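You operate a simulated robot arm through the tools that you are given. There is no shell and no other tool.

The job below is to be done with a simulated robot arm. You get a single attempt, and the scene is never put back.

TASK
Shut the pump of machine 1 down and set the brake.
Fine: switch off, knob to 0, then prime valve open and left open; suction tube into the water pail once the display shows 0; a spoonful spilt at most.

Only the result counts: the job must be done as asked and must still hold three seconds after the hand-in. Knocking over, shifting, dropping, spilling or breaking anything else fails it.

THE ROBOT
A 7-joint arm with a two-finger parallel gripper, fixed in place. Base frame: the origin is on the floor under the middle of its stand, x ahead of it, y to its left, z up. Units: m, degrees, N and s.
With the tool pointing down near the work surface it reaches from about 0.1 to 0.7 m from the base axis. Its first joint turns from -17.0 to 126.0 degrees. Payload 1.57 kg.
The TCP is the grasp point between the finger pads, 0.03 m short of the fingertips. In the tool frame z runs along the fingers and y along their closing line. The gripper opens to 0.08 m. The fingers are 0.017 m wide and 0.012 m thick; the gripper's body (0.04 by 0.082 m) begins 0.08 m behind the TCP.
Orientation is that of the tool frame in the base frame, as [roll, pitch, yaw] about the fixed x, y, z axes, in that order (R = Rz(yaw) Ry(pitch) Rx(roll)). With the fingers straight down and closing along the base's y, the tool's x points along the base's -x, its y along +y and its z along -z.

THE INTERFACE
- The arm moves only by the tool servo_tool. Its argument "motion" is a list of rows, each a list of 6 numbers: the shift along the tool's x, y, z in m, then the turn, a rotation vector about the tool's x, y, z in rad. In form: [[dx, dy, dz, ax, ay, az], ...]. A call has 1 to 20 rows; each row shifts and turns the commanded pose from where the row before left it, along the tool's axes as they then stand. "grip" is the opening, from 0 (shut) to 1 (fully open), set as the call begins (left out, the last holds). Each row takes 0.2 s and may step no farther than 0.05 m and 8.6 degrees from the row before; otherwise, or with a gripper value out of range, the whole call is refused. A pose out of reach is approached as far as the arm can. The call stops where the force on the tool passes 40 N (or 10 N more than at its start, if that is more) or the arm is blocked; 0.2 s more then pass. The fingers move at their own pace (about 0.045 m/s each) and stop on an object; they squeeze with about 40 N. The grip force told is the motor's: it shows also when the fingers shut on nothing. Time passes only in rows, and 0.2 s behind the last, so rows that do not move let the fingers close. The reply holds the time, the measured pose of the TCP, the force on the tool along the base axes, the opening and the grip force, in the units named above and with some noise, with the torque about the TCP (base axes, N m) and any sound that the robot's microphone picked up, and new pictures: "views" is both (left out), scene, wrist or none.
- Cameras (640 x 400 px; columns grow to the right, rows downward): "scene" is fixed at [0.2203, -0.498, 1.5884]; the picture's right is [0.85, -0.53, 0.00], its down [-0.26, -0.41, -0.87] and it looks along [0.46, 0.74, -0.49] (base axes); focal length 214 px, centre (320, 200). "wrist" rides on the gripper at [0.072, -0.007, -0.122] in the tool frame; the picture's right is [0.09, 1.00, 0.00], its down [-0.84, 0.08, -0.54] and it looks along [-0.54, 0.05, 0.84] (tool axes); focal length 238 px, centre (320, 200). There is no depth. A picture from a camera that has moved, and an enlarged one, comes with that camera's place and axes in the base frame and with its lens.
- slide_trunk(by): slides the trunk up (or, below 0, down) by that many m; the arm rides with it, the base frame stays. It gives what a move gives, with no picture.
- enlarge(camera, box): a new picture of the part [left, top, right, bottom] of that camera's present view, enlarged. The clock stands still meanwhile.
- sign_off(): hands the job in; it is judged then, once.

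Places have to be worked out from the pictures, the camera data and where the tool is seen. Open the gripper and draw the arm clear of the work before you hand the job in, unless the task says otherwise.

The tools are called after "Emit:" by a JSON object that holds its "op" and its "data". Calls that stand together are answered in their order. servo_tool: Moves the arm, as the interface text tells. Its arguments: {"type":"object","properties":{"motion":{"type":"array"},"grip":{"type":"number"},"views":{"type":"string","enum":["both","scene","wrist","none"]}},"required":["motion"]} The other tools are called the same way: slide_trunk (by) moves the trunk up or down; enlarge (camera, box) takes an enlarged picture of a part of a camera's view; sign_off () hands the job in.

At the start:

```text
time: 0.0
position: [0.5114, -0.0264, 1.2962]
ee_rot: [-180.0, 0.0, 180.0]
ft_force: [0.0, 0.5, 0.4]
torque: [0.0, -0.02, -0.03]
gripper_width: 0.08
gripper_force: 0.2
trunk travel left (down, up): [-0.675, 0.115]
```

scene: 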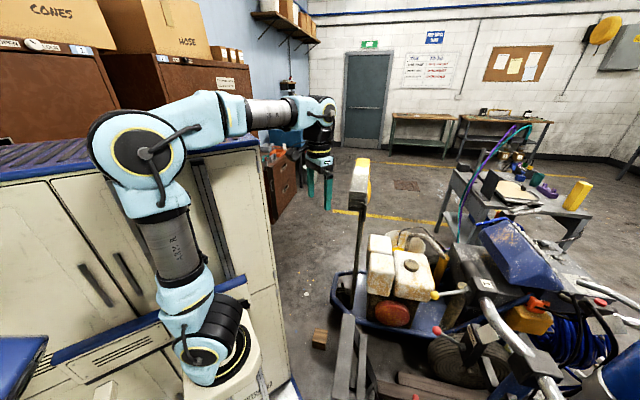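
wrist: 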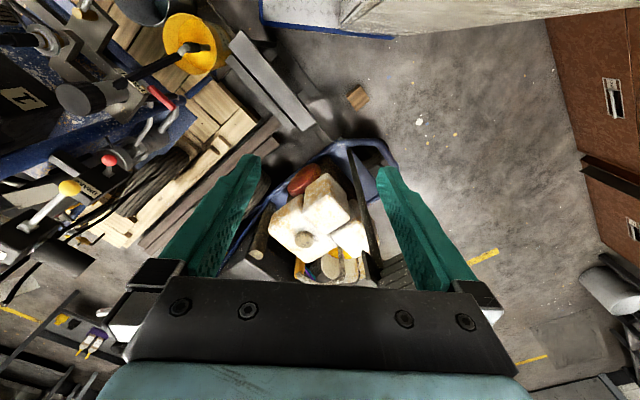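

The pictures show a crowded workshop with at least one machine to the right of the arm. I'll enlarge parts of both views to find machine 1, its controls, the pails and the brake.

Emit:
{"op": "enlarge", "data": {"camera": "scene", "box": [320, 200, 480, 300]}}

Emit:
{"op": "enlarge", "data": {"camera": "scene", "box": [480, 200, 640, 300]}}

Emit:
{"op": "enlarge", "data": {"camera": "scene", "box": [320, 300, 480, 400]}}

Emit:
{"op": "enlarge", "data": {"camera": "scene", "box": [480, 300, 640, 400]}}

Emit:
{"op": "enlarge", "data": {"camera": "scene", "box": [430, 110, 590, 210]}}

Emit:
{"op": "enlarge", "data": {"camera": "wrist", "box": [0, 0, 320, 200]}}

Emit:
{"op": "enlarge", "data": {"camera": "wrist", "box": [0, 150, 200, 275]}}

```text
4.00 times, centred on (400, 250) of scene
camera zoom: at [0.2203, -0.498, 1.5884], right [0.85, -0.53, 0.0], down [-0.26, -0.41, -0.87], along [0.46, 0.74, -0.49], focal length 858 px, centre (0, 0)
```

zoom: 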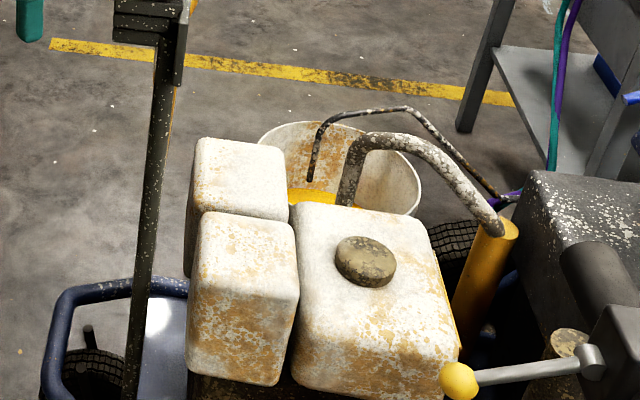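

```text
4.00 times, centred on (560, 250) of scene
camera zoom: at [0.2203, -0.498, 1.5884], right [0.85, -0.53, 0.0], down [-0.26, -0.41, -0.87], along [0.46, 0.74, -0.49], focal length 858 px, centre (-640, 0)
```

zoom: 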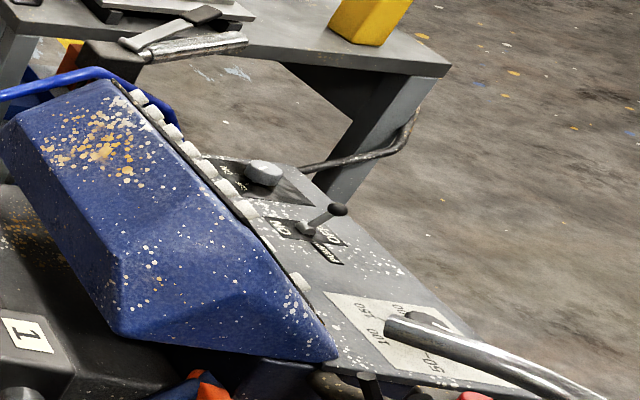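

```text
4.00 times, centred on (400, 350) of scene
camera zoom: at [0.2203, -0.498, 1.5884], right [0.85, -0.53, 0.0], down [-0.26, -0.41, -0.87], along [0.46, 0.74, -0.49], focal length 858 px, centre (0, -400)
```

zoom: 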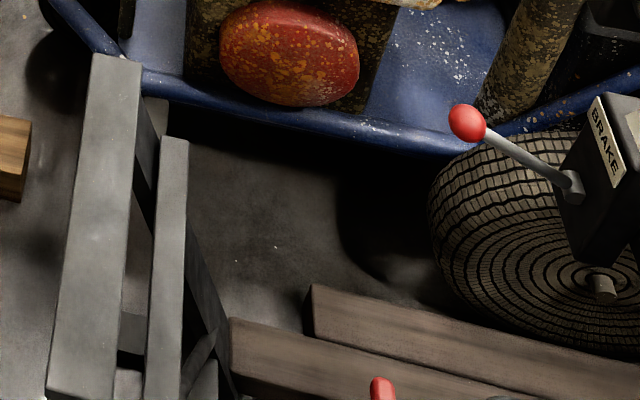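

```text
4.00 times, centred on (560, 350) of scene
camera zoom: at [0.2203, -0.498, 1.5884], right [0.85, -0.53, 0.0], down [-0.26, -0.41, -0.87], along [0.46, 0.74, -0.49], focal length 858 px, centre (-640, -400)
```

zoom: 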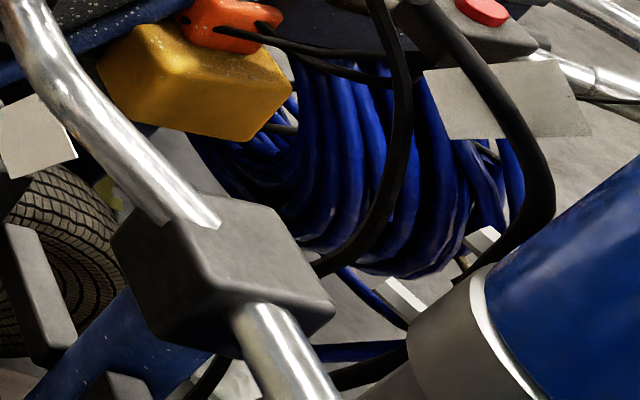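

```text
4.00 times, centred on (510, 160) of scene
camera zoom: at [0.2203, -0.498, 1.5884], right [0.85, -0.53, 0.0], down [-0.26, -0.41, -0.87], along [0.46, 0.74, -0.49], focal length 858 px, centre (-440, 360)
```

zoom: 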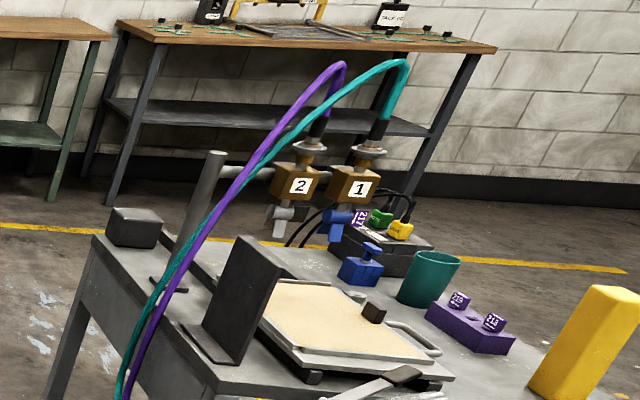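

```text
2.00 times, centred on (160, 100) of wrist
camera zoom: at [0.44, -0.0308, 1.4173], right [-0.09, 1.0, 0.0], down [0.84, 0.08, 0.54], along [0.54, 0.05, -0.84], focal length 477 px, centre (640, 400)
```

zoom: 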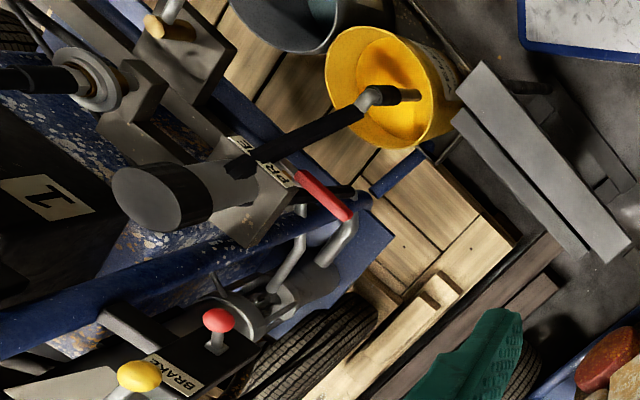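

```text
3.20 times, centred on (100, 212) of wrist
camera zoom: at [0.44, -0.0308, 1.4173], right [-0.09, 1.0, 0.0], down [0.84, 0.08, 0.54], along [0.54, 0.05, -0.84], focal length 763 px, centre (1024, 160)
```

zoom: 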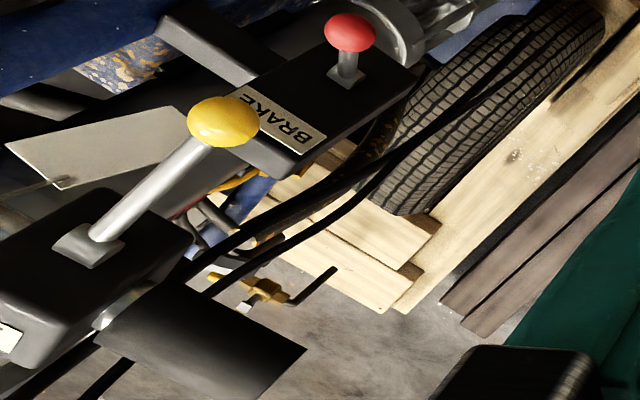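

The wrist view shows a label "1", a priming label, a suction tube into a yellow pail with a grey-blue pail beside it, and brake levers. I'll zoom in closer on each before I move anything.

Emit:
{"op": "enlarge", "data": {"camera": "wrist", "box": [90, 0, 250, 100]}}

Emit:
{"op": "enlarge", "data": {"camera": "wrist", "box": [0, 0, 130, 81]}}

Emit:
{"op": "enlarge", "data": {"camera": "wrist", "box": [40, 60, 200, 160]}}

Emit:
{"op": "enlarge", "data": {"camera": "wrist", "box": [0, 200, 160, 300]}}

Emit:
{"op": "enlarge", "data": {"camera": "wrist", "box": [0, 280, 160, 380]}}

Emit:
{"op": "enlarge", "data": {"camera": "scene", "box": [530, 230, 610, 280]}}

Emit:
{"op": "enlarge", "data": {"camera": "scene", "box": [560, 260, 640, 310]}}

Emit:
{"op": "enlarge", "data": {"camera": "scene", "box": [420, 270, 500, 320]}}

Emit:
{"op": "enlarge", "data": {"camera": "scene", "box": [420, 320, 500, 370]}}

```text
4.00 times, centred on (170, 50) of wrist
camera zoom: at [0.44, -0.0308, 1.4173], right [-0.09, 1.0, 0.0], down [0.84, 0.08, 0.54], along [0.54, 0.05, -0.84], focal length 953 px, centre (920, 800)
```

zoom: 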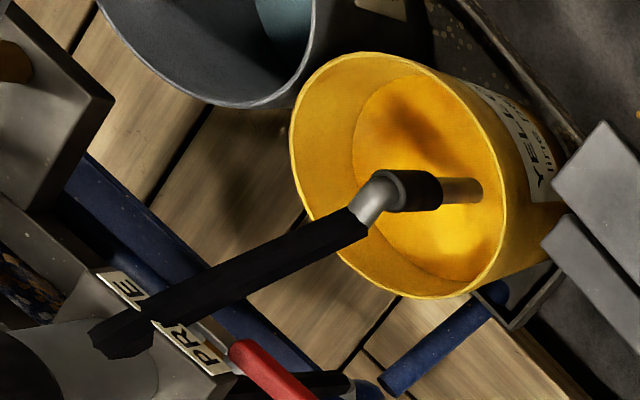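

```text
4.92 times, centred on (65, 40) of wrist
camera zoom: at [0.44, -0.0308, 1.4173], right [-0.09, 1.0, 0.0], down [0.84, 0.08, 0.54], along [0.54, 0.05, -0.84], focal length 1173 px, centre (1575, 985)
```

zoom: 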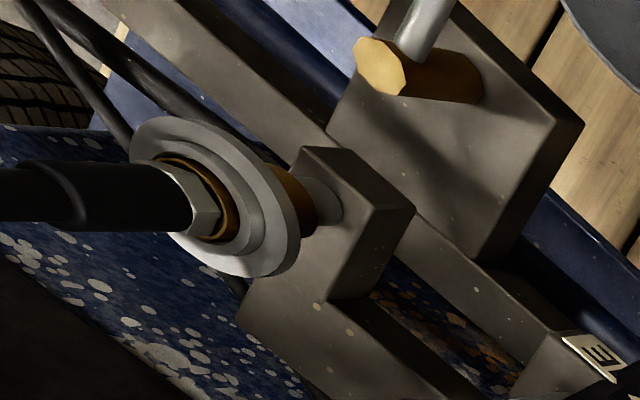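

```text
4.00 times, centred on (120, 110) of wrist
camera zoom: at [0.44, -0.0308, 1.4173], right [-0.09, 1.0, 0.0], down [0.84, 0.08, 0.54], along [0.54, 0.05, -0.84], focal length 953 px, centre (1120, 560)
```

zoom: 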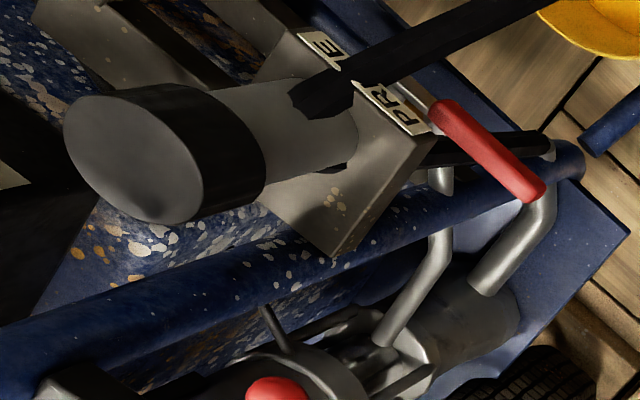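

```text
4.00 times, centred on (80, 250) of wrist
camera zoom: at [0.44, -0.0308, 1.4173], right [-0.09, 1.0, 0.0], down [0.84, 0.08, 0.54], along [0.54, 0.05, -0.84], focal length 953 px, centre (1280, 0)
```

zoom: 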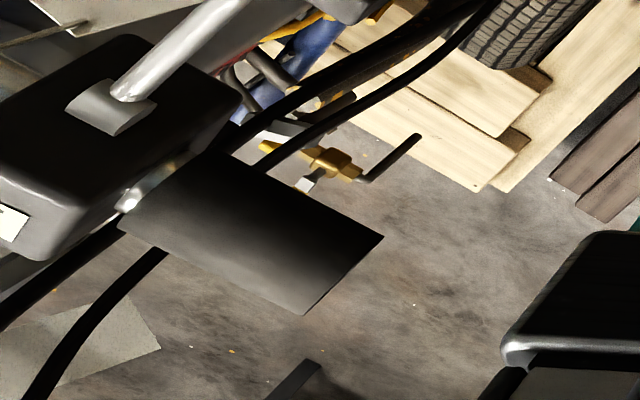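

```text
4.00 times, centred on (80, 330) of wrist
camera zoom: at [0.44, -0.0308, 1.4173], right [-0.09, 1.0, 0.0], down [0.84, 0.08, 0.54], along [0.54, 0.05, -0.84], focal length 953 px, centre (1280, -320)
```

zoom: 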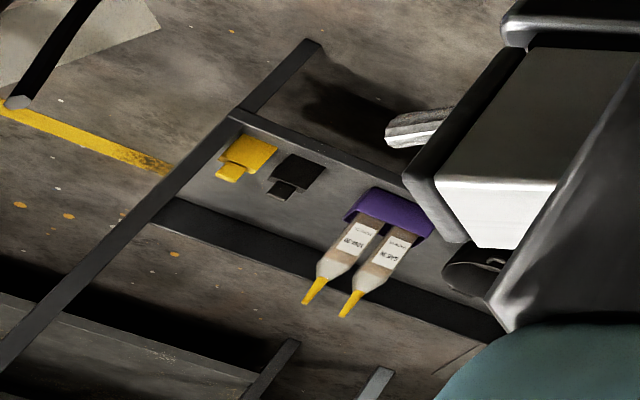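

```text
8.00 times, centred on (570, 255) of scene
camera zoom: at [0.2203, -0.498, 1.5884], right [0.85, -0.53, 0.0], down [-0.26, -0.41, -0.87], along [0.46, 0.74, -0.49], focal length 1716 px, centre (-1680, -240)
```

zoom: 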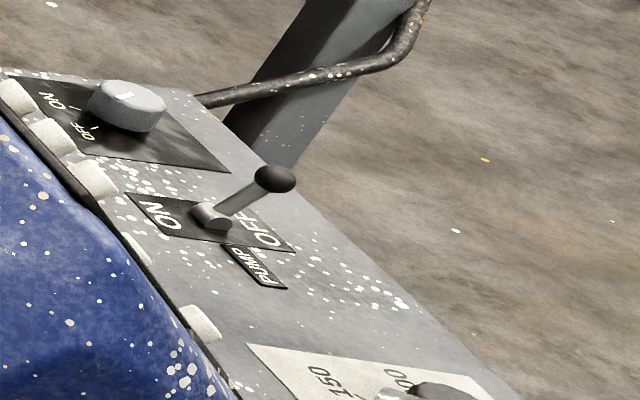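

```text
8.00 times, centred on (600, 285) of scene
camera zoom: at [0.2203, -0.498, 1.5884], right [0.85, -0.53, 0.0], down [-0.26, -0.41, -0.87], along [0.46, 0.74, -0.49], focal length 1716 px, centre (-1920, -480)
```

zoom: 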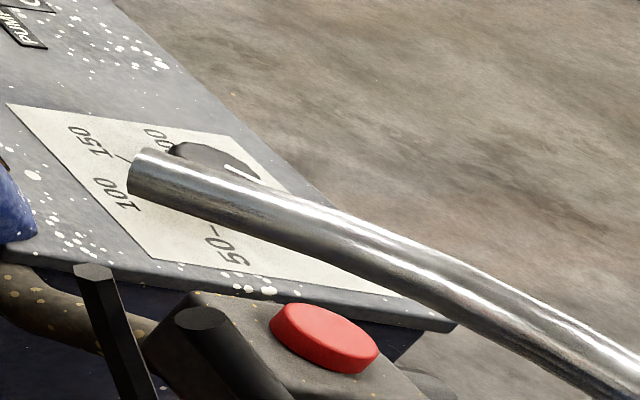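

```text
8.00 times, centred on (460, 295) of scene
camera zoom: at [0.2203, -0.498, 1.5884], right [0.85, -0.53, 0.0], down [-0.26, -0.41, -0.87], along [0.46, 0.74, -0.49], focal length 1716 px, centre (-800, -560)
```

zoom: 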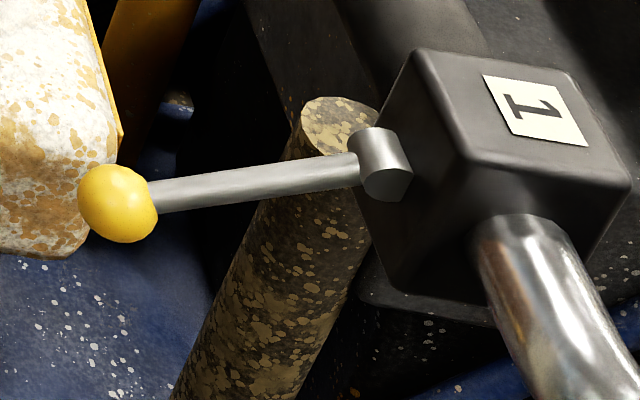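

```text
8.00 times, centred on (460, 345) of scene
camera zoom: at [0.2203, -0.498, 1.5884], right [0.85, -0.53, 0.0], down [-0.26, -0.41, -0.87], along [0.46, 0.74, -0.49], focal length 1716 px, centre (-800, -960)
```

zoom: 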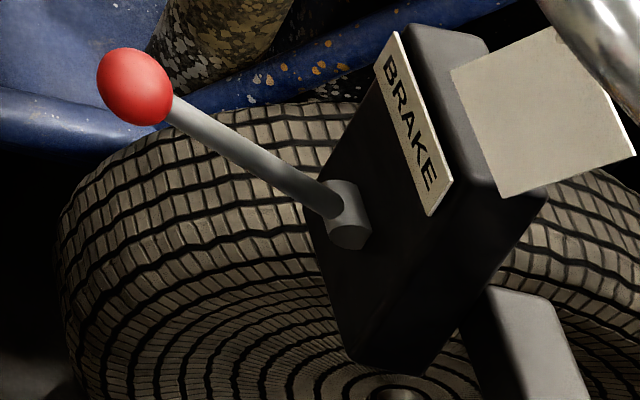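

Triangulating between the two cameras puts the yellow lever ball near (0.63, -0.36, 1.13) and the red BRAKE ball near (0.64, -0.39, 1.03). I'll turn the hand in place, in free air, so that the wrist camera looks toward -y and shows the machine better.

Emit:
{"op": "servo_tool", "data": {"motion": [[0, 0, 0, 0, 0, 0.15], [0, 0, 0, 0, 0, 0.15], [0, 0, 0, 0, 0, 0.15], [0, 0, 0, 0, 0, 0.15], [0, 0, 0, 0, 0, 0.15], [0, 0, 0, 0, 0, 0.15], [0, 0, 0, 0, 0, 0.15]], "views": "both"}}

```text
time: 1.6
position: [0.5122, -0.0254, 1.2958]
ee_rot: [-180.0, 0.0, 119.7]
ft_force: [-0.2, -0.3, -1.0]
torque: [0.02, 0.03, -0.03]
gripper_width: 0.08
gripper_force: 0.0
trunk travel left (down, up): [-0.675, 0.115]
camera wrist: at [0.4695, 0.0356, 1.417], right [0.82, 0.57, 0.0], down [0.48, -0.69, 0.54], along [0.31, -0.44, -0.84], focal length 238 px, centre (320, 200)
```

scene: 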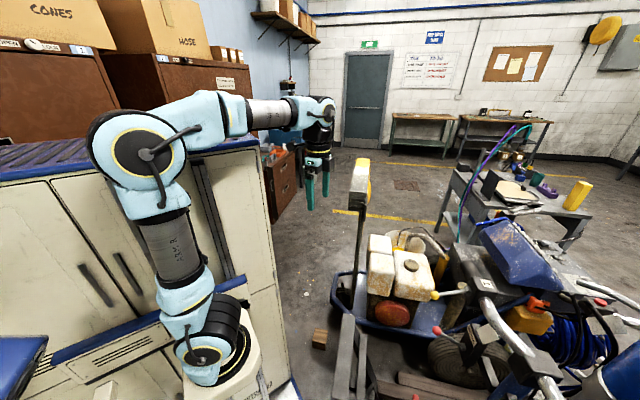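
wrist: 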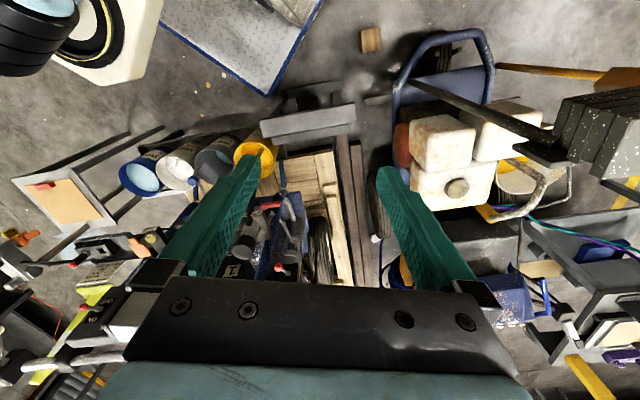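

The turned view shows a row of pails (blue, white, grey, yellow) and more equipment. I'll enlarge this new view in pieces.

Emit:
{"op": "enlarge", "data": {"camera": "wrist", "box": [80, 110, 320, 260]}}

Emit:
{"op": "enlarge", "data": {"camera": "wrist", "box": [0, 150, 160, 250]}}

Emit:
{"op": "enlarge", "data": {"camera": "wrist", "box": [0, 230, 192, 350]}}

Emit:
{"op": "enlarge", "data": {"camera": "wrist", "box": [200, 180, 360, 280]}}

Emit:
{"op": "enlarge", "data": {"camera": "wrist", "box": [440, 150, 640, 275]}}

Emit:
{"op": "enlarge", "data": {"camera": "wrist", "box": [460, 240, 640, 352]}}

```text
2.67 times, centred on (200, 185) of wrist
camera zoom: at [0.4695, 0.0356, 1.417], right [0.82, 0.57, 0.0], down [0.48, -0.69, 0.54], along [0.31, -0.44, -0.84], focal length 636 px, centre (640, 240)
```

zoom: 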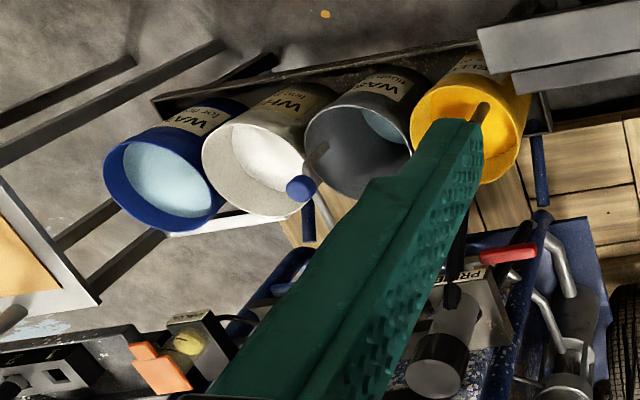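

```text
4.00 times, centred on (80, 200) of wrist
camera zoom: at [0.4695, 0.0356, 1.417], right [0.82, 0.57, 0.0], down [0.48, -0.69, 0.54], along [0.31, -0.44, -0.84], focal length 953 px, centre (1280, 200)
```

zoom: 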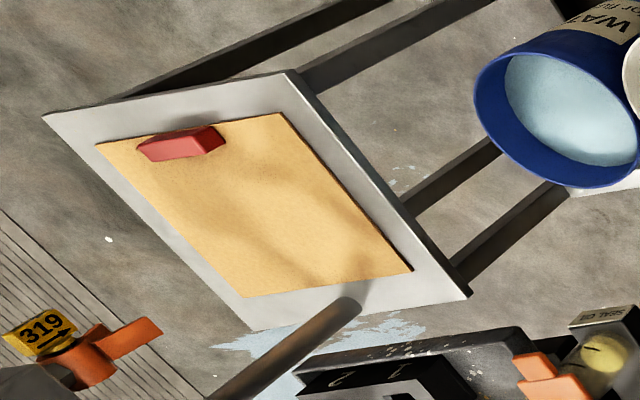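

```text
3.33 times, centred on (96, 290) of wrist
camera zoom: at [0.4695, 0.0356, 1.417], right [0.82, 0.57, 0.0], down [0.48, -0.69, 0.54], along [0.31, -0.44, -0.84], focal length 794 px, centre (1067, -100)
```

zoom: 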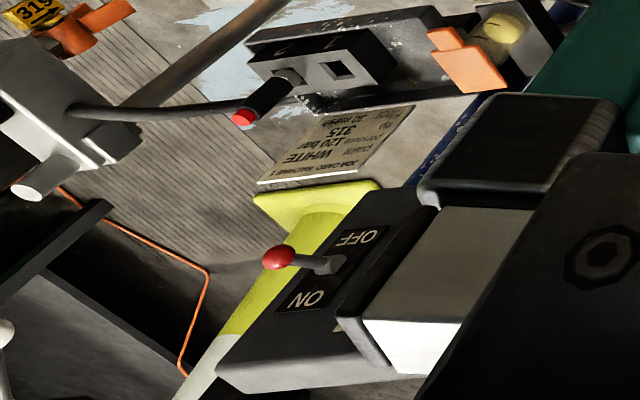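

```text
4.00 times, centred on (280, 230) of wrist
camera zoom: at [0.4695, 0.0356, 1.417], right [0.82, 0.57, 0.0], down [0.48, -0.69, 0.54], along [0.31, -0.44, -0.84], focal length 953 px, centre (480, 80)
```

zoom: 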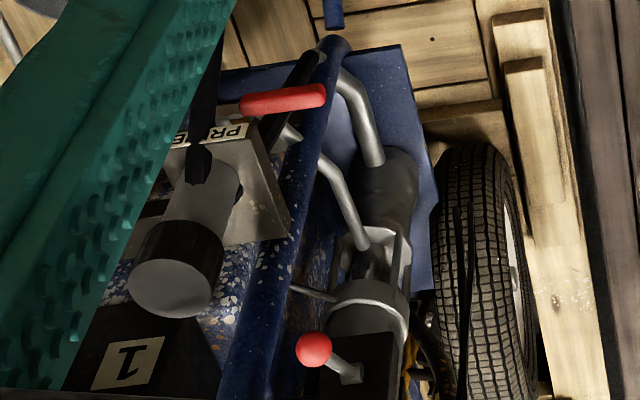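

```text
3.20 times, centred on (540, 212) of wrist
camera zoom: at [0.4695, 0.0356, 1.417], right [0.82, 0.57, 0.0], down [0.48, -0.69, 0.54], along [0.31, -0.44, -0.84], focal length 763 px, centre (-384, 160)
```

zoom: 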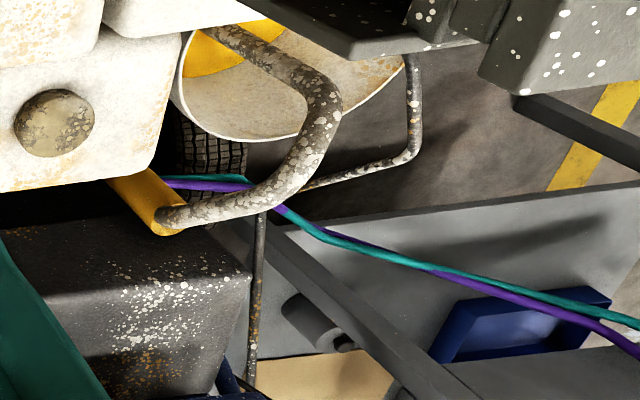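

```text
3.56 times, centred on (550, 296) of wrist
camera zoom: at [0.4695, 0.0356, 1.417], right [0.82, 0.57, 0.0], down [0.48, -0.69, 0.54], along [0.31, -0.44, -0.84], focal length 848 px, centre (-498, -141)
```

zoom: 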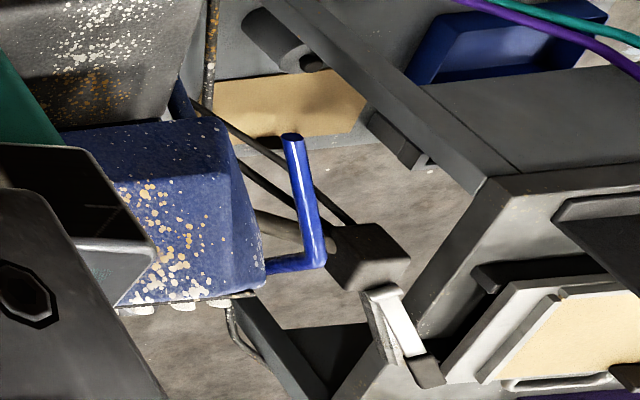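

There are four pails: blue "WATER…", white, grey "WASTE…" and yellow. A switch with a red ball and a job card for machine 1 also sit further toward -y. I'll turn further, tilt the camera up and rise slightly to see the control panel and the display.

Emit:
{"op": "servo_tool", "data": {"motion": [[0, 0, -0.03, 0, 0, 0.15], [0, 0, -0.03, 0, 0, 0.15], [0, 0, 0, 0, 0, 0.15], [0, 0, 0, 0, -0.15, 0], [0, 0, 0, 0, -0.15, 0], [0, 0, 0, 0, -0.15, 0], [0, 0, 0, 0, -0.15, 0]], "views": "both"}}

```text
time: 3.2
position: [0.5127, -0.0284, 1.3565]
ee_rot: [179.9, 34.5, 93.9]
ft_force: [0.3, -0.3, 0.5]
torque: [-0.02, 0.01, 0.02]
gripper_width: 0.08
gripper_force: 0.1
trunk travel left (down, up): [-0.675, 0.115]
camera wrist: at [0.4975, 0.1021, 1.4152], right [0.99, 0.15, -0.05], down [0.1, -0.38, 0.92], along [0.12, -0.91, -0.39], focal length 238 px, centre (320, 200)
```

scene: 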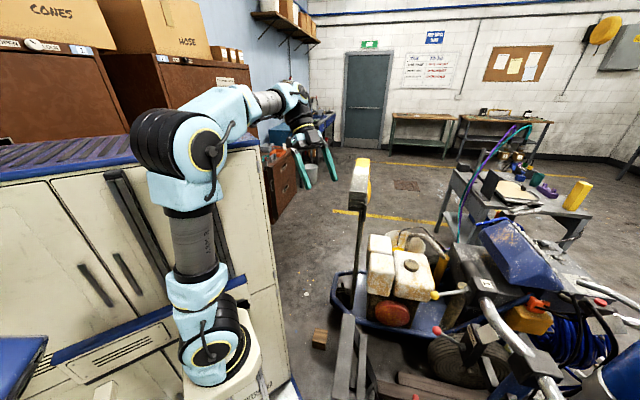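
wrist: 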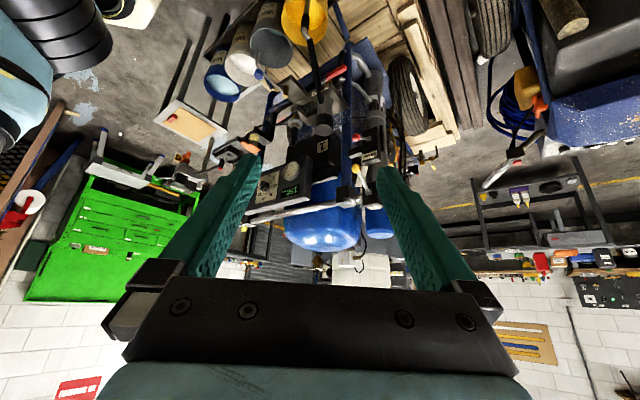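

Now the wrist camera, upside down, shows the machine with a panel that has a display and a dial. I'll enlarge it.

Emit:
{"op": "enlarge", "data": {"camera": "wrist", "box": [230, 130, 390, 230]}}

Emit:
{"op": "enlarge", "data": {"camera": "wrist", "box": [240, 150, 320, 200]}}

Emit:
{"op": "enlarge", "data": {"camera": "wrist", "box": [190, 30, 398, 160]}}

Emit:
{"op": "enlarge", "data": {"camera": "wrist", "box": [230, 190, 390, 290]}}

Emit:
{"op": "enlarge", "data": {"camera": "wrist", "box": [140, 0, 300, 100]}}

Emit:
{"op": "enlarge", "data": {"camera": "wrist", "box": [270, 0, 430, 100]}}

Emit:
{"op": "enlarge", "data": {"camera": "wrist", "box": [80, 100, 240, 200]}}

```text
4.00 times, centred on (310, 180) of wrist
camera zoom: at [0.4975, 0.1021, 1.4152], right [0.99, 0.15, -0.05], down [0.1, -0.38, 0.92], along [0.12, -0.91, -0.39], focal length 953 px, centre (360, 280)
```

zoom: 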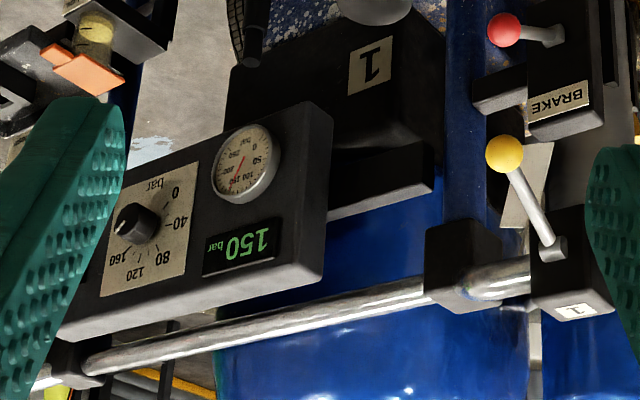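

```text
8.00 times, centred on (280, 175) of wrist
camera zoom: at [0.4975, 0.1021, 1.4152], right [0.99, 0.15, -0.05], down [0.1, -0.38, 0.92], along [0.12, -0.91, -0.39], focal length 1907 px, centre (640, 400)
```

zoom: 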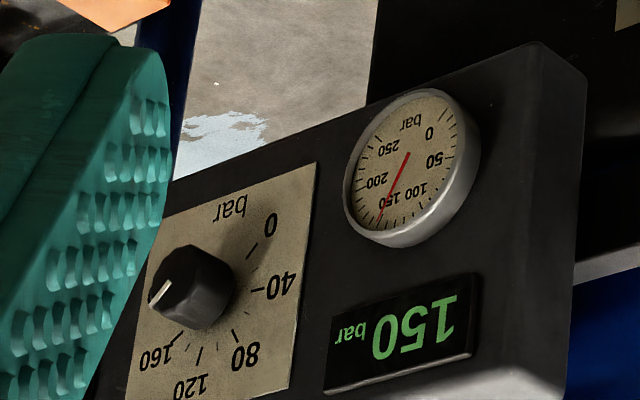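

```text
3.08 times, centred on (294, 95) of wrist
camera zoom: at [0.4975, 0.1021, 1.4152], right [0.99, 0.15, -0.05], down [0.1, -0.38, 0.92], along [0.12, -0.91, -0.39], focal length 733 px, centre (400, 523)
```

zoom: 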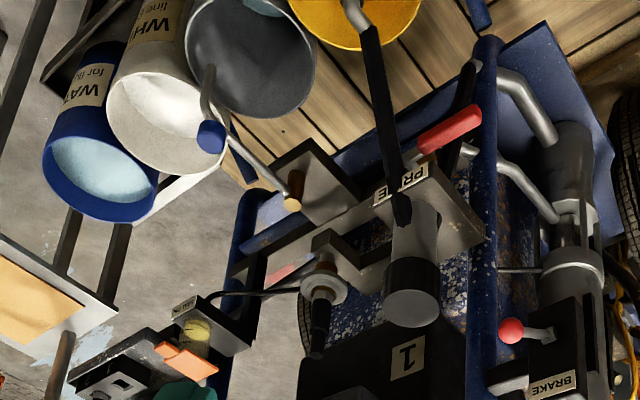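

```text
4.00 times, centred on (310, 240) of wrist
camera zoom: at [0.4975, 0.1021, 1.4152], right [0.99, 0.15, -0.05], down [0.1, -0.38, 0.92], along [0.12, -0.91, -0.39], focal length 953 px, centre (360, 40)
```

zoom: 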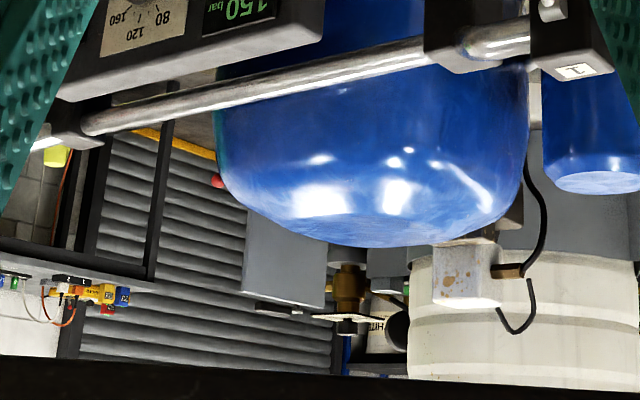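

```text
4.00 times, centred on (220, 50) of wrist
camera zoom: at [0.4975, 0.1021, 1.4152], right [0.99, 0.15, -0.05], down [0.1, -0.38, 0.92], along [0.12, -0.91, -0.39], focal length 953 px, centre (720, 800)
```

zoom: 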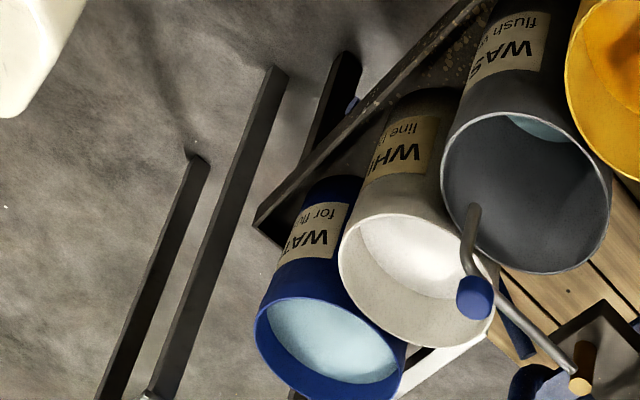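

```text
4.00 times, centred on (350, 50) of wrist
camera zoom: at [0.4975, 0.1021, 1.4152], right [0.99, 0.15, -0.05], down [0.1, -0.38, 0.92], along [0.12, -0.91, -0.39], focal length 953 px, centre (200, 800)
```

zoom: 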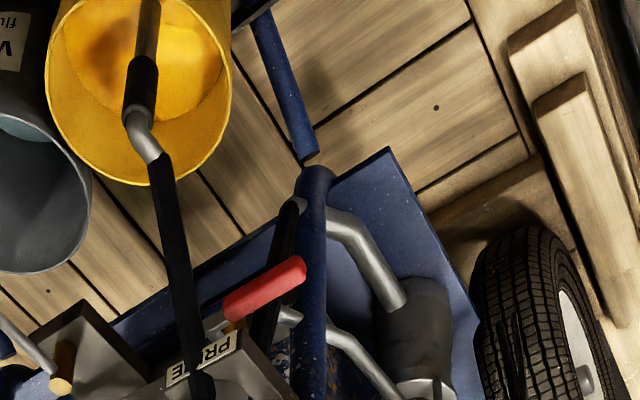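

```text
4.00 times, centred on (160, 150) of wrist
camera zoom: at [0.4975, 0.1021, 1.4152], right [0.99, 0.15, -0.05], down [0.1, -0.38, 0.92], along [0.12, -0.91, -0.39], focal length 953 px, centre (960, 400)
```

zoom: 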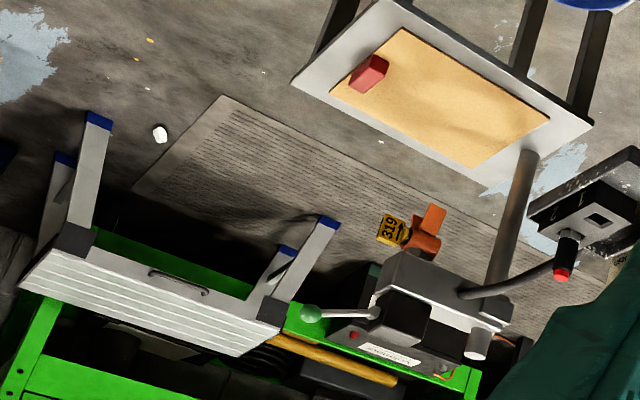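

The upside-down view of machine 1 is useful: the display and gauge read 150 bar, the knob has a 0–160 scale, there is a PRIME valve with a red handle, and the BRAKE and yellow levers are in sight. I'll shift the hand sideways, still in free air, to bring the ON/OFF switch into view and to triangulate.

Emit:
{"op": "servo_tool", "data": {"motion": [[-0.021, -0.041, -0.006, 0, 0, 0], [-0.021, -0.041, -0.006, 0, 0, 0], [-0.021, -0.041, -0.006, 0, 0, 0]], "views": "wrist"}}

```text
time: 4.0
position: [0.4107, -0.071, 1.4026]
ee_rot: [178.6, 34.2, 92.4]
ft_force: [24.5, 10.6, 3.4]
torque: [-0.1, 1.52, -3.87]
gripper_width: 0.0797
gripper_force: 0.1
trunk travel left (down, up): [-0.675, 0.115]
stopped in row 3: the force on the tool passed its limit at 90 N (the readings are from after the stop); the commanded pose is now the measured one
camera wrist: at [0.3949, 0.0578, 1.4623], right [0.99, 0.13, -0.03], down [0.08, -0.38, 0.92], along [0.11, -0.91, -0.39], focal length 238 px, centre (320, 200)
```

wrist: 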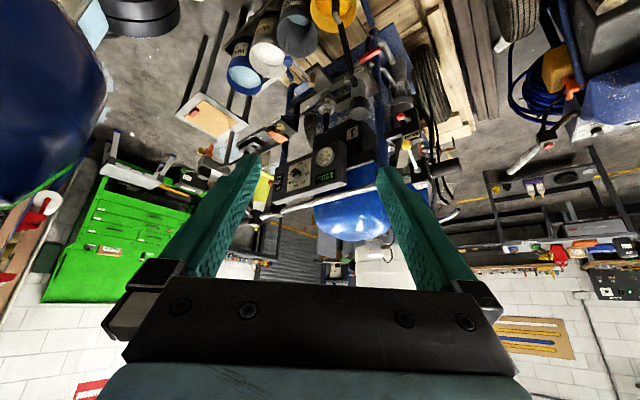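

The tool touched something: about 90 N, with the push toward +x. I'll look at the scene view before moving again.

Emit:
{"op": "enlarge", "data": {"camera": "scene", "box": [0, 0, 640, 400]}}

Emit:
{"op": "enlarge", "data": {"camera": "scene", "box": [200, 60, 360, 160]}}

Emit:
{"op": "enlarge", "data": {"camera": "wrist", "box": [0, 0, 200, 125]}}

```text
1.00 times, centred on (320, 200) of scene (not enlarged: the box is as wide or as high as the picture)
camera zoom: at [0.2203, -0.498, 1.5884], right [0.85, -0.53, 0.0], down [-0.26, -0.41, -0.87], along [0.46, 0.74, -0.49], focal length 214 px, centre (320, 200)
```

zoom: 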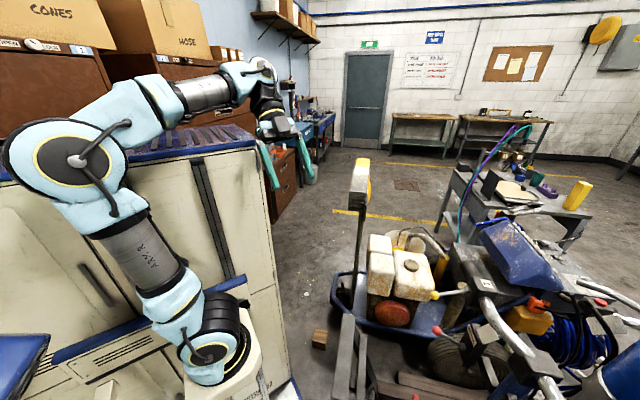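

```text
4.00 times, centred on (280, 110) of scene
camera zoom: at [0.2203, -0.498, 1.5884], right [0.85, -0.53, 0.0], down [-0.26, -0.41, -0.87], along [0.46, 0.74, -0.49], focal length 858 px, centre (480, 560)
```

zoom: 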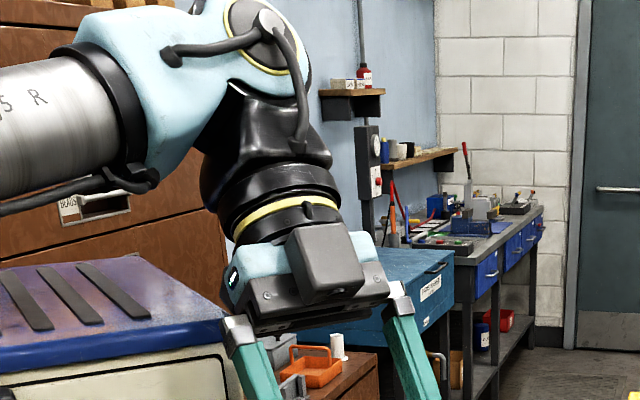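

```text
3.20 times, centred on (100, 62) of wrist
camera zoom: at [0.3949, 0.0578, 1.4623], right [0.99, 0.13, -0.03], down [0.08, -0.38, 0.92], along [0.11, -0.91, -0.39], focal length 763 px, centre (1024, 640)
```

zoom: 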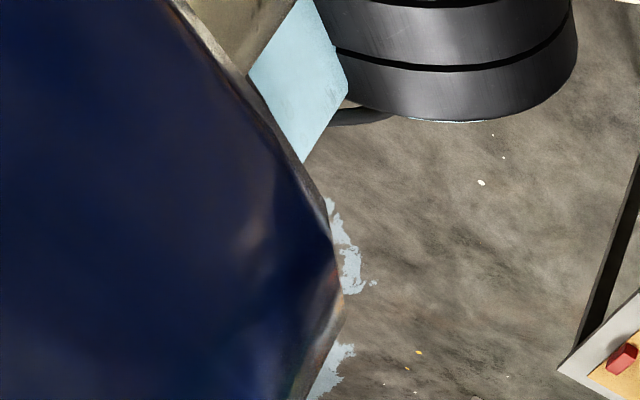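

The contact is near (0.36, 0.07, 1.46), on the -x side of the hand or camera housing, and the elbow swung a long way. It may be the arm's own elbow or forearm. I'll back out along the path I came in on and look again.

Emit:
{"op": "servo_tool", "data": {"motion": [[0.02, 0.04, 0.006, 0, 0, 0], [0.02, 0.04, 0.006, 0, 0, 0]], "views": "both"}}

```text
time: 4.6
position: [0.4868, -0.0401, 1.3689]
ee_rot: [178.7, 34.3, 92.6]
ft_force: [-0.4, 1.0, 0.0]
torque: [-0.02, -0.08, 0.04]
gripper_width: 0.0799
gripper_force: 0.1
trunk travel left (down, up): [-0.675, 0.115]
camera wrist: at [0.4716, 0.0886, 1.4278], right [0.99, 0.13, -0.03], down [0.08, -0.38, 0.92], along [0.11, -0.91, -0.39], focal length 238 px, centre (320, 200)
```

scene: 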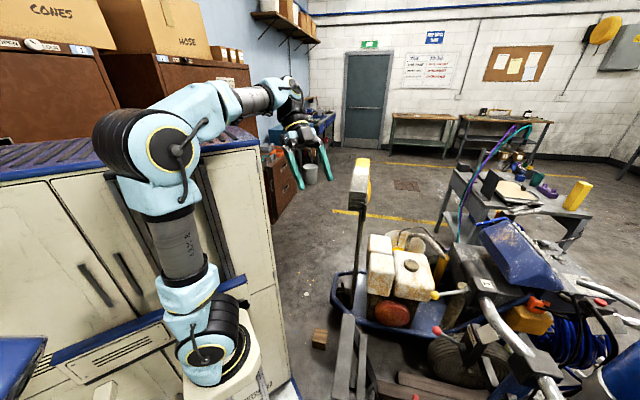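
wrist: 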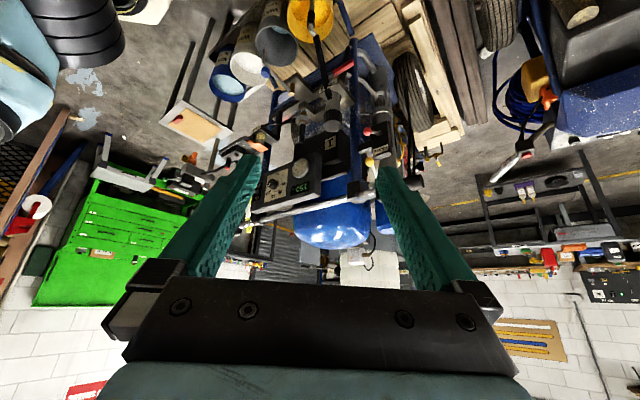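

That explains the contact: it was the blue lid corner of the cabinet to the robot's left, near (0.36, 0.05, 1.45), so I'll keep the hand well away from there. Next I move toward -y, in front of the machine, for closer views and a triangulation baseline.

Emit:
{"op": "servo_tool", "data": {"motion": [[-0.034, 0.006, 0.0245, 0, 0, 0], [-0.034, 0.006, 0.0245, 0, 0, 0], [-0.034, 0.006, 0.0245, 0, 0, 0]], "views": "both"}}

```text
time: 5.4
position: [0.5139, -0.1681, 1.3683]
ee_rot: [178.7, 34.3, 92.6]
ft_force: [-0.5, 0.2, 0.2]
torque: [-0.07, 0.01, 0.03]
gripper_width: 0.0801
gripper_force: 0.2
trunk travel left (down, up): [-0.675, 0.115]
camera wrist: at [0.4992, -0.0383, 1.4273], right [0.99, 0.13, -0.04], down [0.08, -0.38, 0.92], along [0.11, -0.91, -0.39], focal length 238 px, centre (320, 200)
```

scene: 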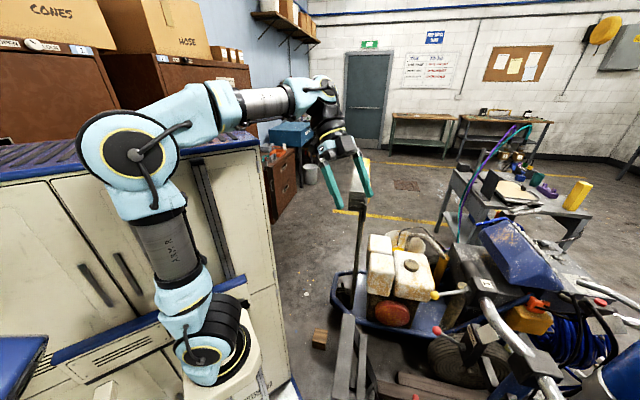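
wrist: 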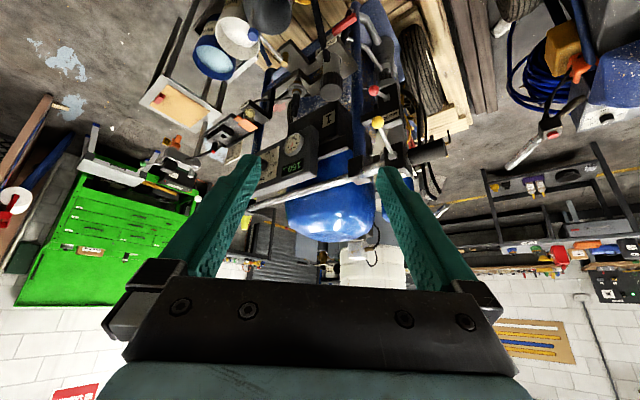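

I'm closer now, and I can use this baseline for triangulation. I'll enlarge the panel, the switch area, the prime valve, the brake and the pails.

Emit:
{"op": "enlarge", "data": {"camera": "wrist", "box": [230, 110, 390, 210]}}

Emit:
{"op": "enlarge", "data": {"camera": "wrist", "box": [180, 90, 276, 150]}}

Emit:
{"op": "enlarge", "data": {"camera": "wrist", "box": [260, 0, 420, 100]}}

Emit:
{"op": "enlarge", "data": {"camera": "wrist", "box": [340, 70, 460, 145]}}

Emit:
{"op": "enlarge", "data": {"camera": "wrist", "box": [180, 0, 340, 100]}}

Emit:
{"op": "enlarge", "data": {"camera": "wrist", "box": [350, 130, 480, 211]}}

```text
4.00 times, centred on (310, 160) of wrist
camera zoom: at [0.4992, -0.0383, 1.4273], right [0.99, 0.13, -0.04], down [0.08, -0.38, 0.92], along [0.11, -0.91, -0.39], focal length 953 px, centre (360, 360)
```

zoom: 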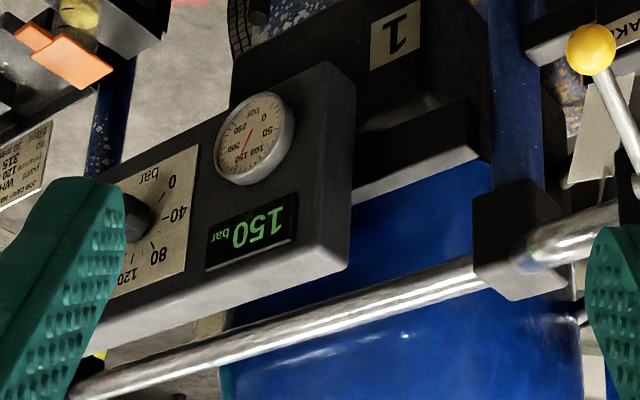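

```text
6.67 times, centred on (228, 120) of wrist
camera zoom: at [0.4992, -0.0383, 1.4273], right [0.99, 0.13, -0.04], down [0.08, -0.38, 0.92], along [0.11, -0.91, -0.39], focal length 1589 px, centre (933, 733)
```

zoom: 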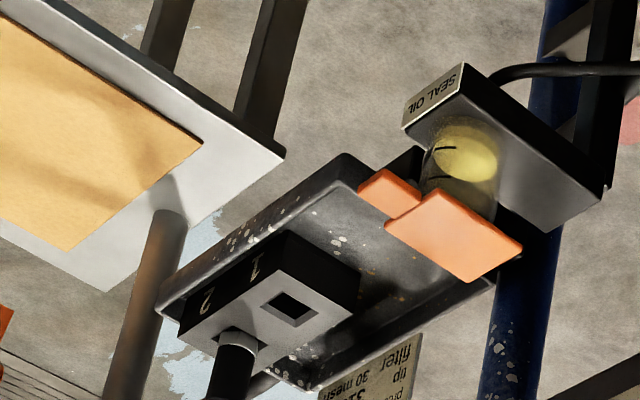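

```text
4.00 times, centred on (340, 50) of wrist
camera zoom: at [0.4992, -0.0383, 1.4273], right [0.99, 0.13, -0.04], down [0.08, -0.38, 0.92], along [0.11, -0.91, -0.39], focal length 953 px, centre (240, 800)
```

zoom: 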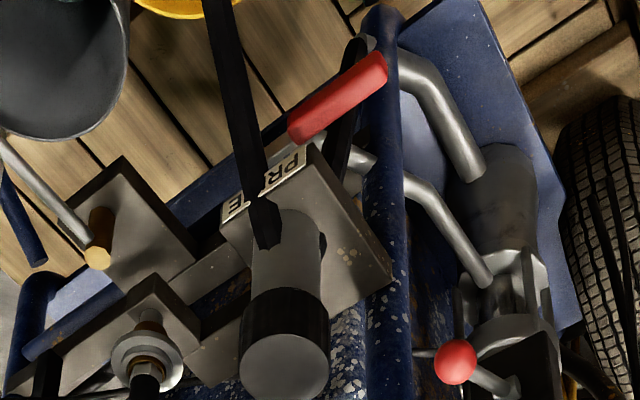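

```text
5.33 times, centred on (400, 108) of wrist
camera zoom: at [0.4992, -0.0383, 1.4273], right [0.99, 0.13, -0.04], down [0.08, -0.38, 0.92], along [0.11, -0.91, -0.39], focal length 1271 px, centre (-107, 693)
```

zoom: 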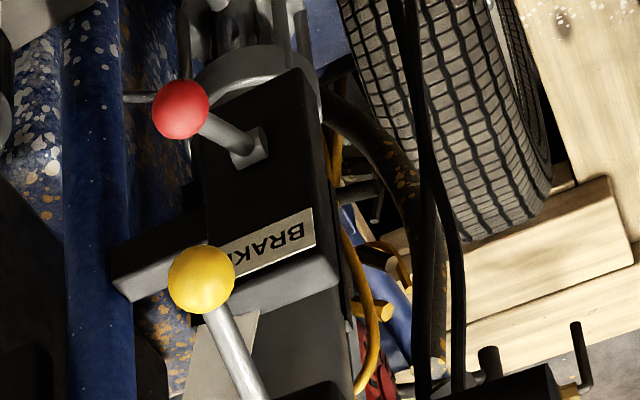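

```text
4.00 times, centred on (260, 50) of wrist
camera zoom: at [0.4992, -0.0383, 1.4273], right [0.99, 0.13, -0.04], down [0.08, -0.38, 0.92], along [0.11, -0.91, -0.39], focal length 953 px, centre (560, 800)
```

zoom: 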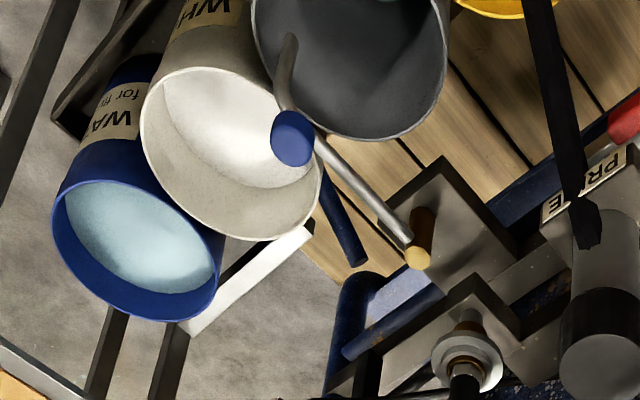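

```text
4.92 times, centred on (415, 170) of wrist
camera zoom: at [0.4992, -0.0383, 1.4273], right [0.99, 0.13, -0.04], down [0.08, -0.38, 0.92], along [0.11, -0.91, -0.39], focal length 1173 px, centre (-148, 345)
```

zoom: 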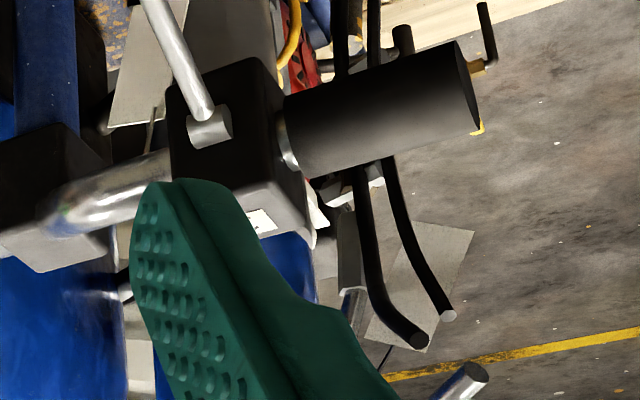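

Triangulation gives the display near (0.49, -0.62, 1.09), the knob near (0.395, -0.67, 1.06) and the handlebar from (0.35, -0.87, 1.12) to (0.65, -0.63, 1.10). So the panel faces the robot, along about (-0.61, 0.79). I'll level the hand and yaw it the other way, so that the camera ends upright and looks at the panel.

Emit:
{"op": "servo_tool", "data": {"motion": [[0, 0, 0, 0, 0.15, 0], [0, 0, 0, 0, 0.15, 0], [0, 0, 0, 0, 0.15, 0], [0, 0, 0, 0, 0.15, 0], [0, 0, 0, 0, 0, -0.15], [0, 0, 0, 0, 0, -0.15], [0, 0, 0, 0, 0, -0.15], [0, 0, 0, 0, 0, -0.15], [0, 0, 0, 0, 0, -0.15], [0, 0, 0, 0, 0, -0.15], [0, 0, 0, 0, 0, -0.15], [0, 0, 0, 0, 0, -0.15], [0, 0, 0, 0, 0, -0.15], [0, 0, 0, 0, 0, -0.15], [0, 0, 0, 0, 0, -0.15], [0, 0, 0, 0, 0, -0.15]], "views": "both"}}

```text
time: 8.8
position: [0.5113, -0.1664, 1.37]
ee_rot: [-179.9, 0.9, -163.5]
ft_force: [0.8, 0.2, 0.4]
torque: [-0.01, -0.01, -0.02]
gripper_width: 0.0801
gripper_force: 0.0
trunk travel left (down, up): [-0.675, 0.115]
camera wrist: at [0.4417, -0.1912, 1.4894], right [-0.37, 0.93, 0.0], down [0.77, 0.31, 0.56], along [0.52, 0.2, -0.83], focal length 238 px, centre (320, 200)
```

scene: 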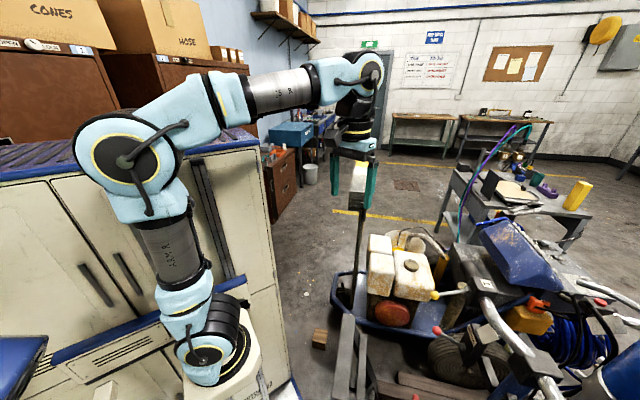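
wrist: 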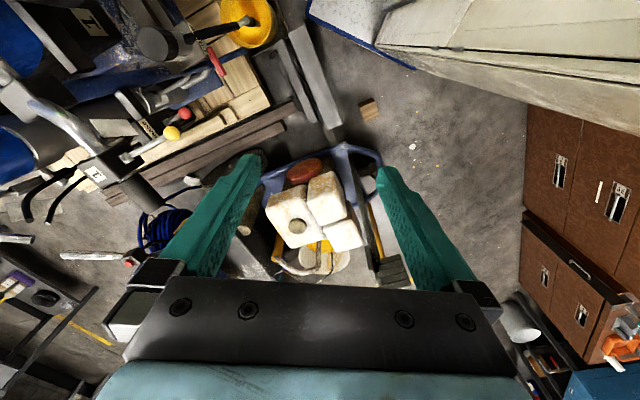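

The yaw is working and nothing is in contact. I'll carry on to yaw about -52° and then tilt the fingers up toward the panel.

Emit:
{"op": "servo_tool", "data": {"motion": [[0, 0, 0, 0, 0, -0.15], [0, 0, 0, 0, 0, -0.15], [0, 0, 0, 0, 0, -0.15], [0, 0, 0, 0, 0, -0.15], [0, 0, 0, 0, 0, -0.15], [0, 0, 0, 0, 0, -0.15], [0, 0, 0, 0, 0, -0.15], [0, 0, 0, 0, 0, -0.15], [0, 0, 0, 0, 0, -0.15], [0, 0, 0, 0, 0, -0.15], [0, 0, 0, 0, 0, -0.15], [0, 0, 0, 0, 0, -0.15], [0, 0, 0, 0, 0, -0.15], [0, 0, 0, 0, 0.15, 0], [0, 0, 0, 0, 0.15, 0], [0, 0, 0, 0, 0.15, 0], [0, 0, 0, 0, 0.15, 0], [0, 0, 0, 0, 0.15, 0]], "views": "both"}}

```text
time: 12.6
position: [0.5153, -0.1643, 1.3703]
ee_rot: [-178.8, -43.4, -53.0]
ft_force: [0.6, 0.1, 0.2]
torque: [0.02, -0.01, 0.01]
gripper_width: 0.0798
gripper_force: 0.1
out of reach, approached as far as the arm can: row 18
trunk travel left (down, up): [-0.675, 0.115]
camera wrist: at [0.4983, -0.1352, 1.507], right [-0.75, -0.66, 0.05], down [-0.66, 0.73, -0.18], along [0.09, -0.17, -0.98], focal length 238 px, centre (320, 200)
```

scene: 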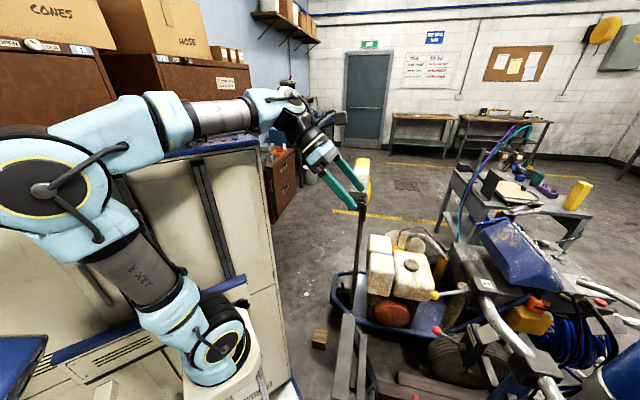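
wrist: 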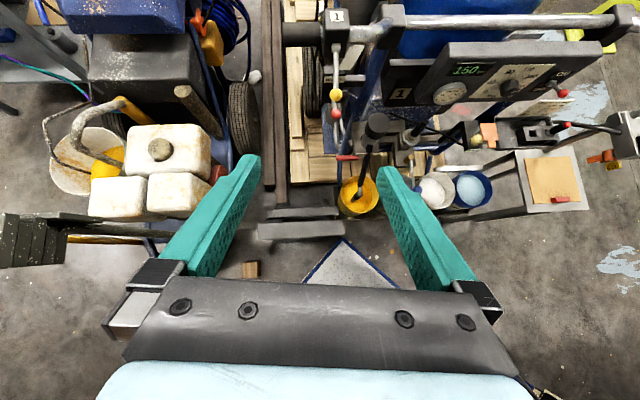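

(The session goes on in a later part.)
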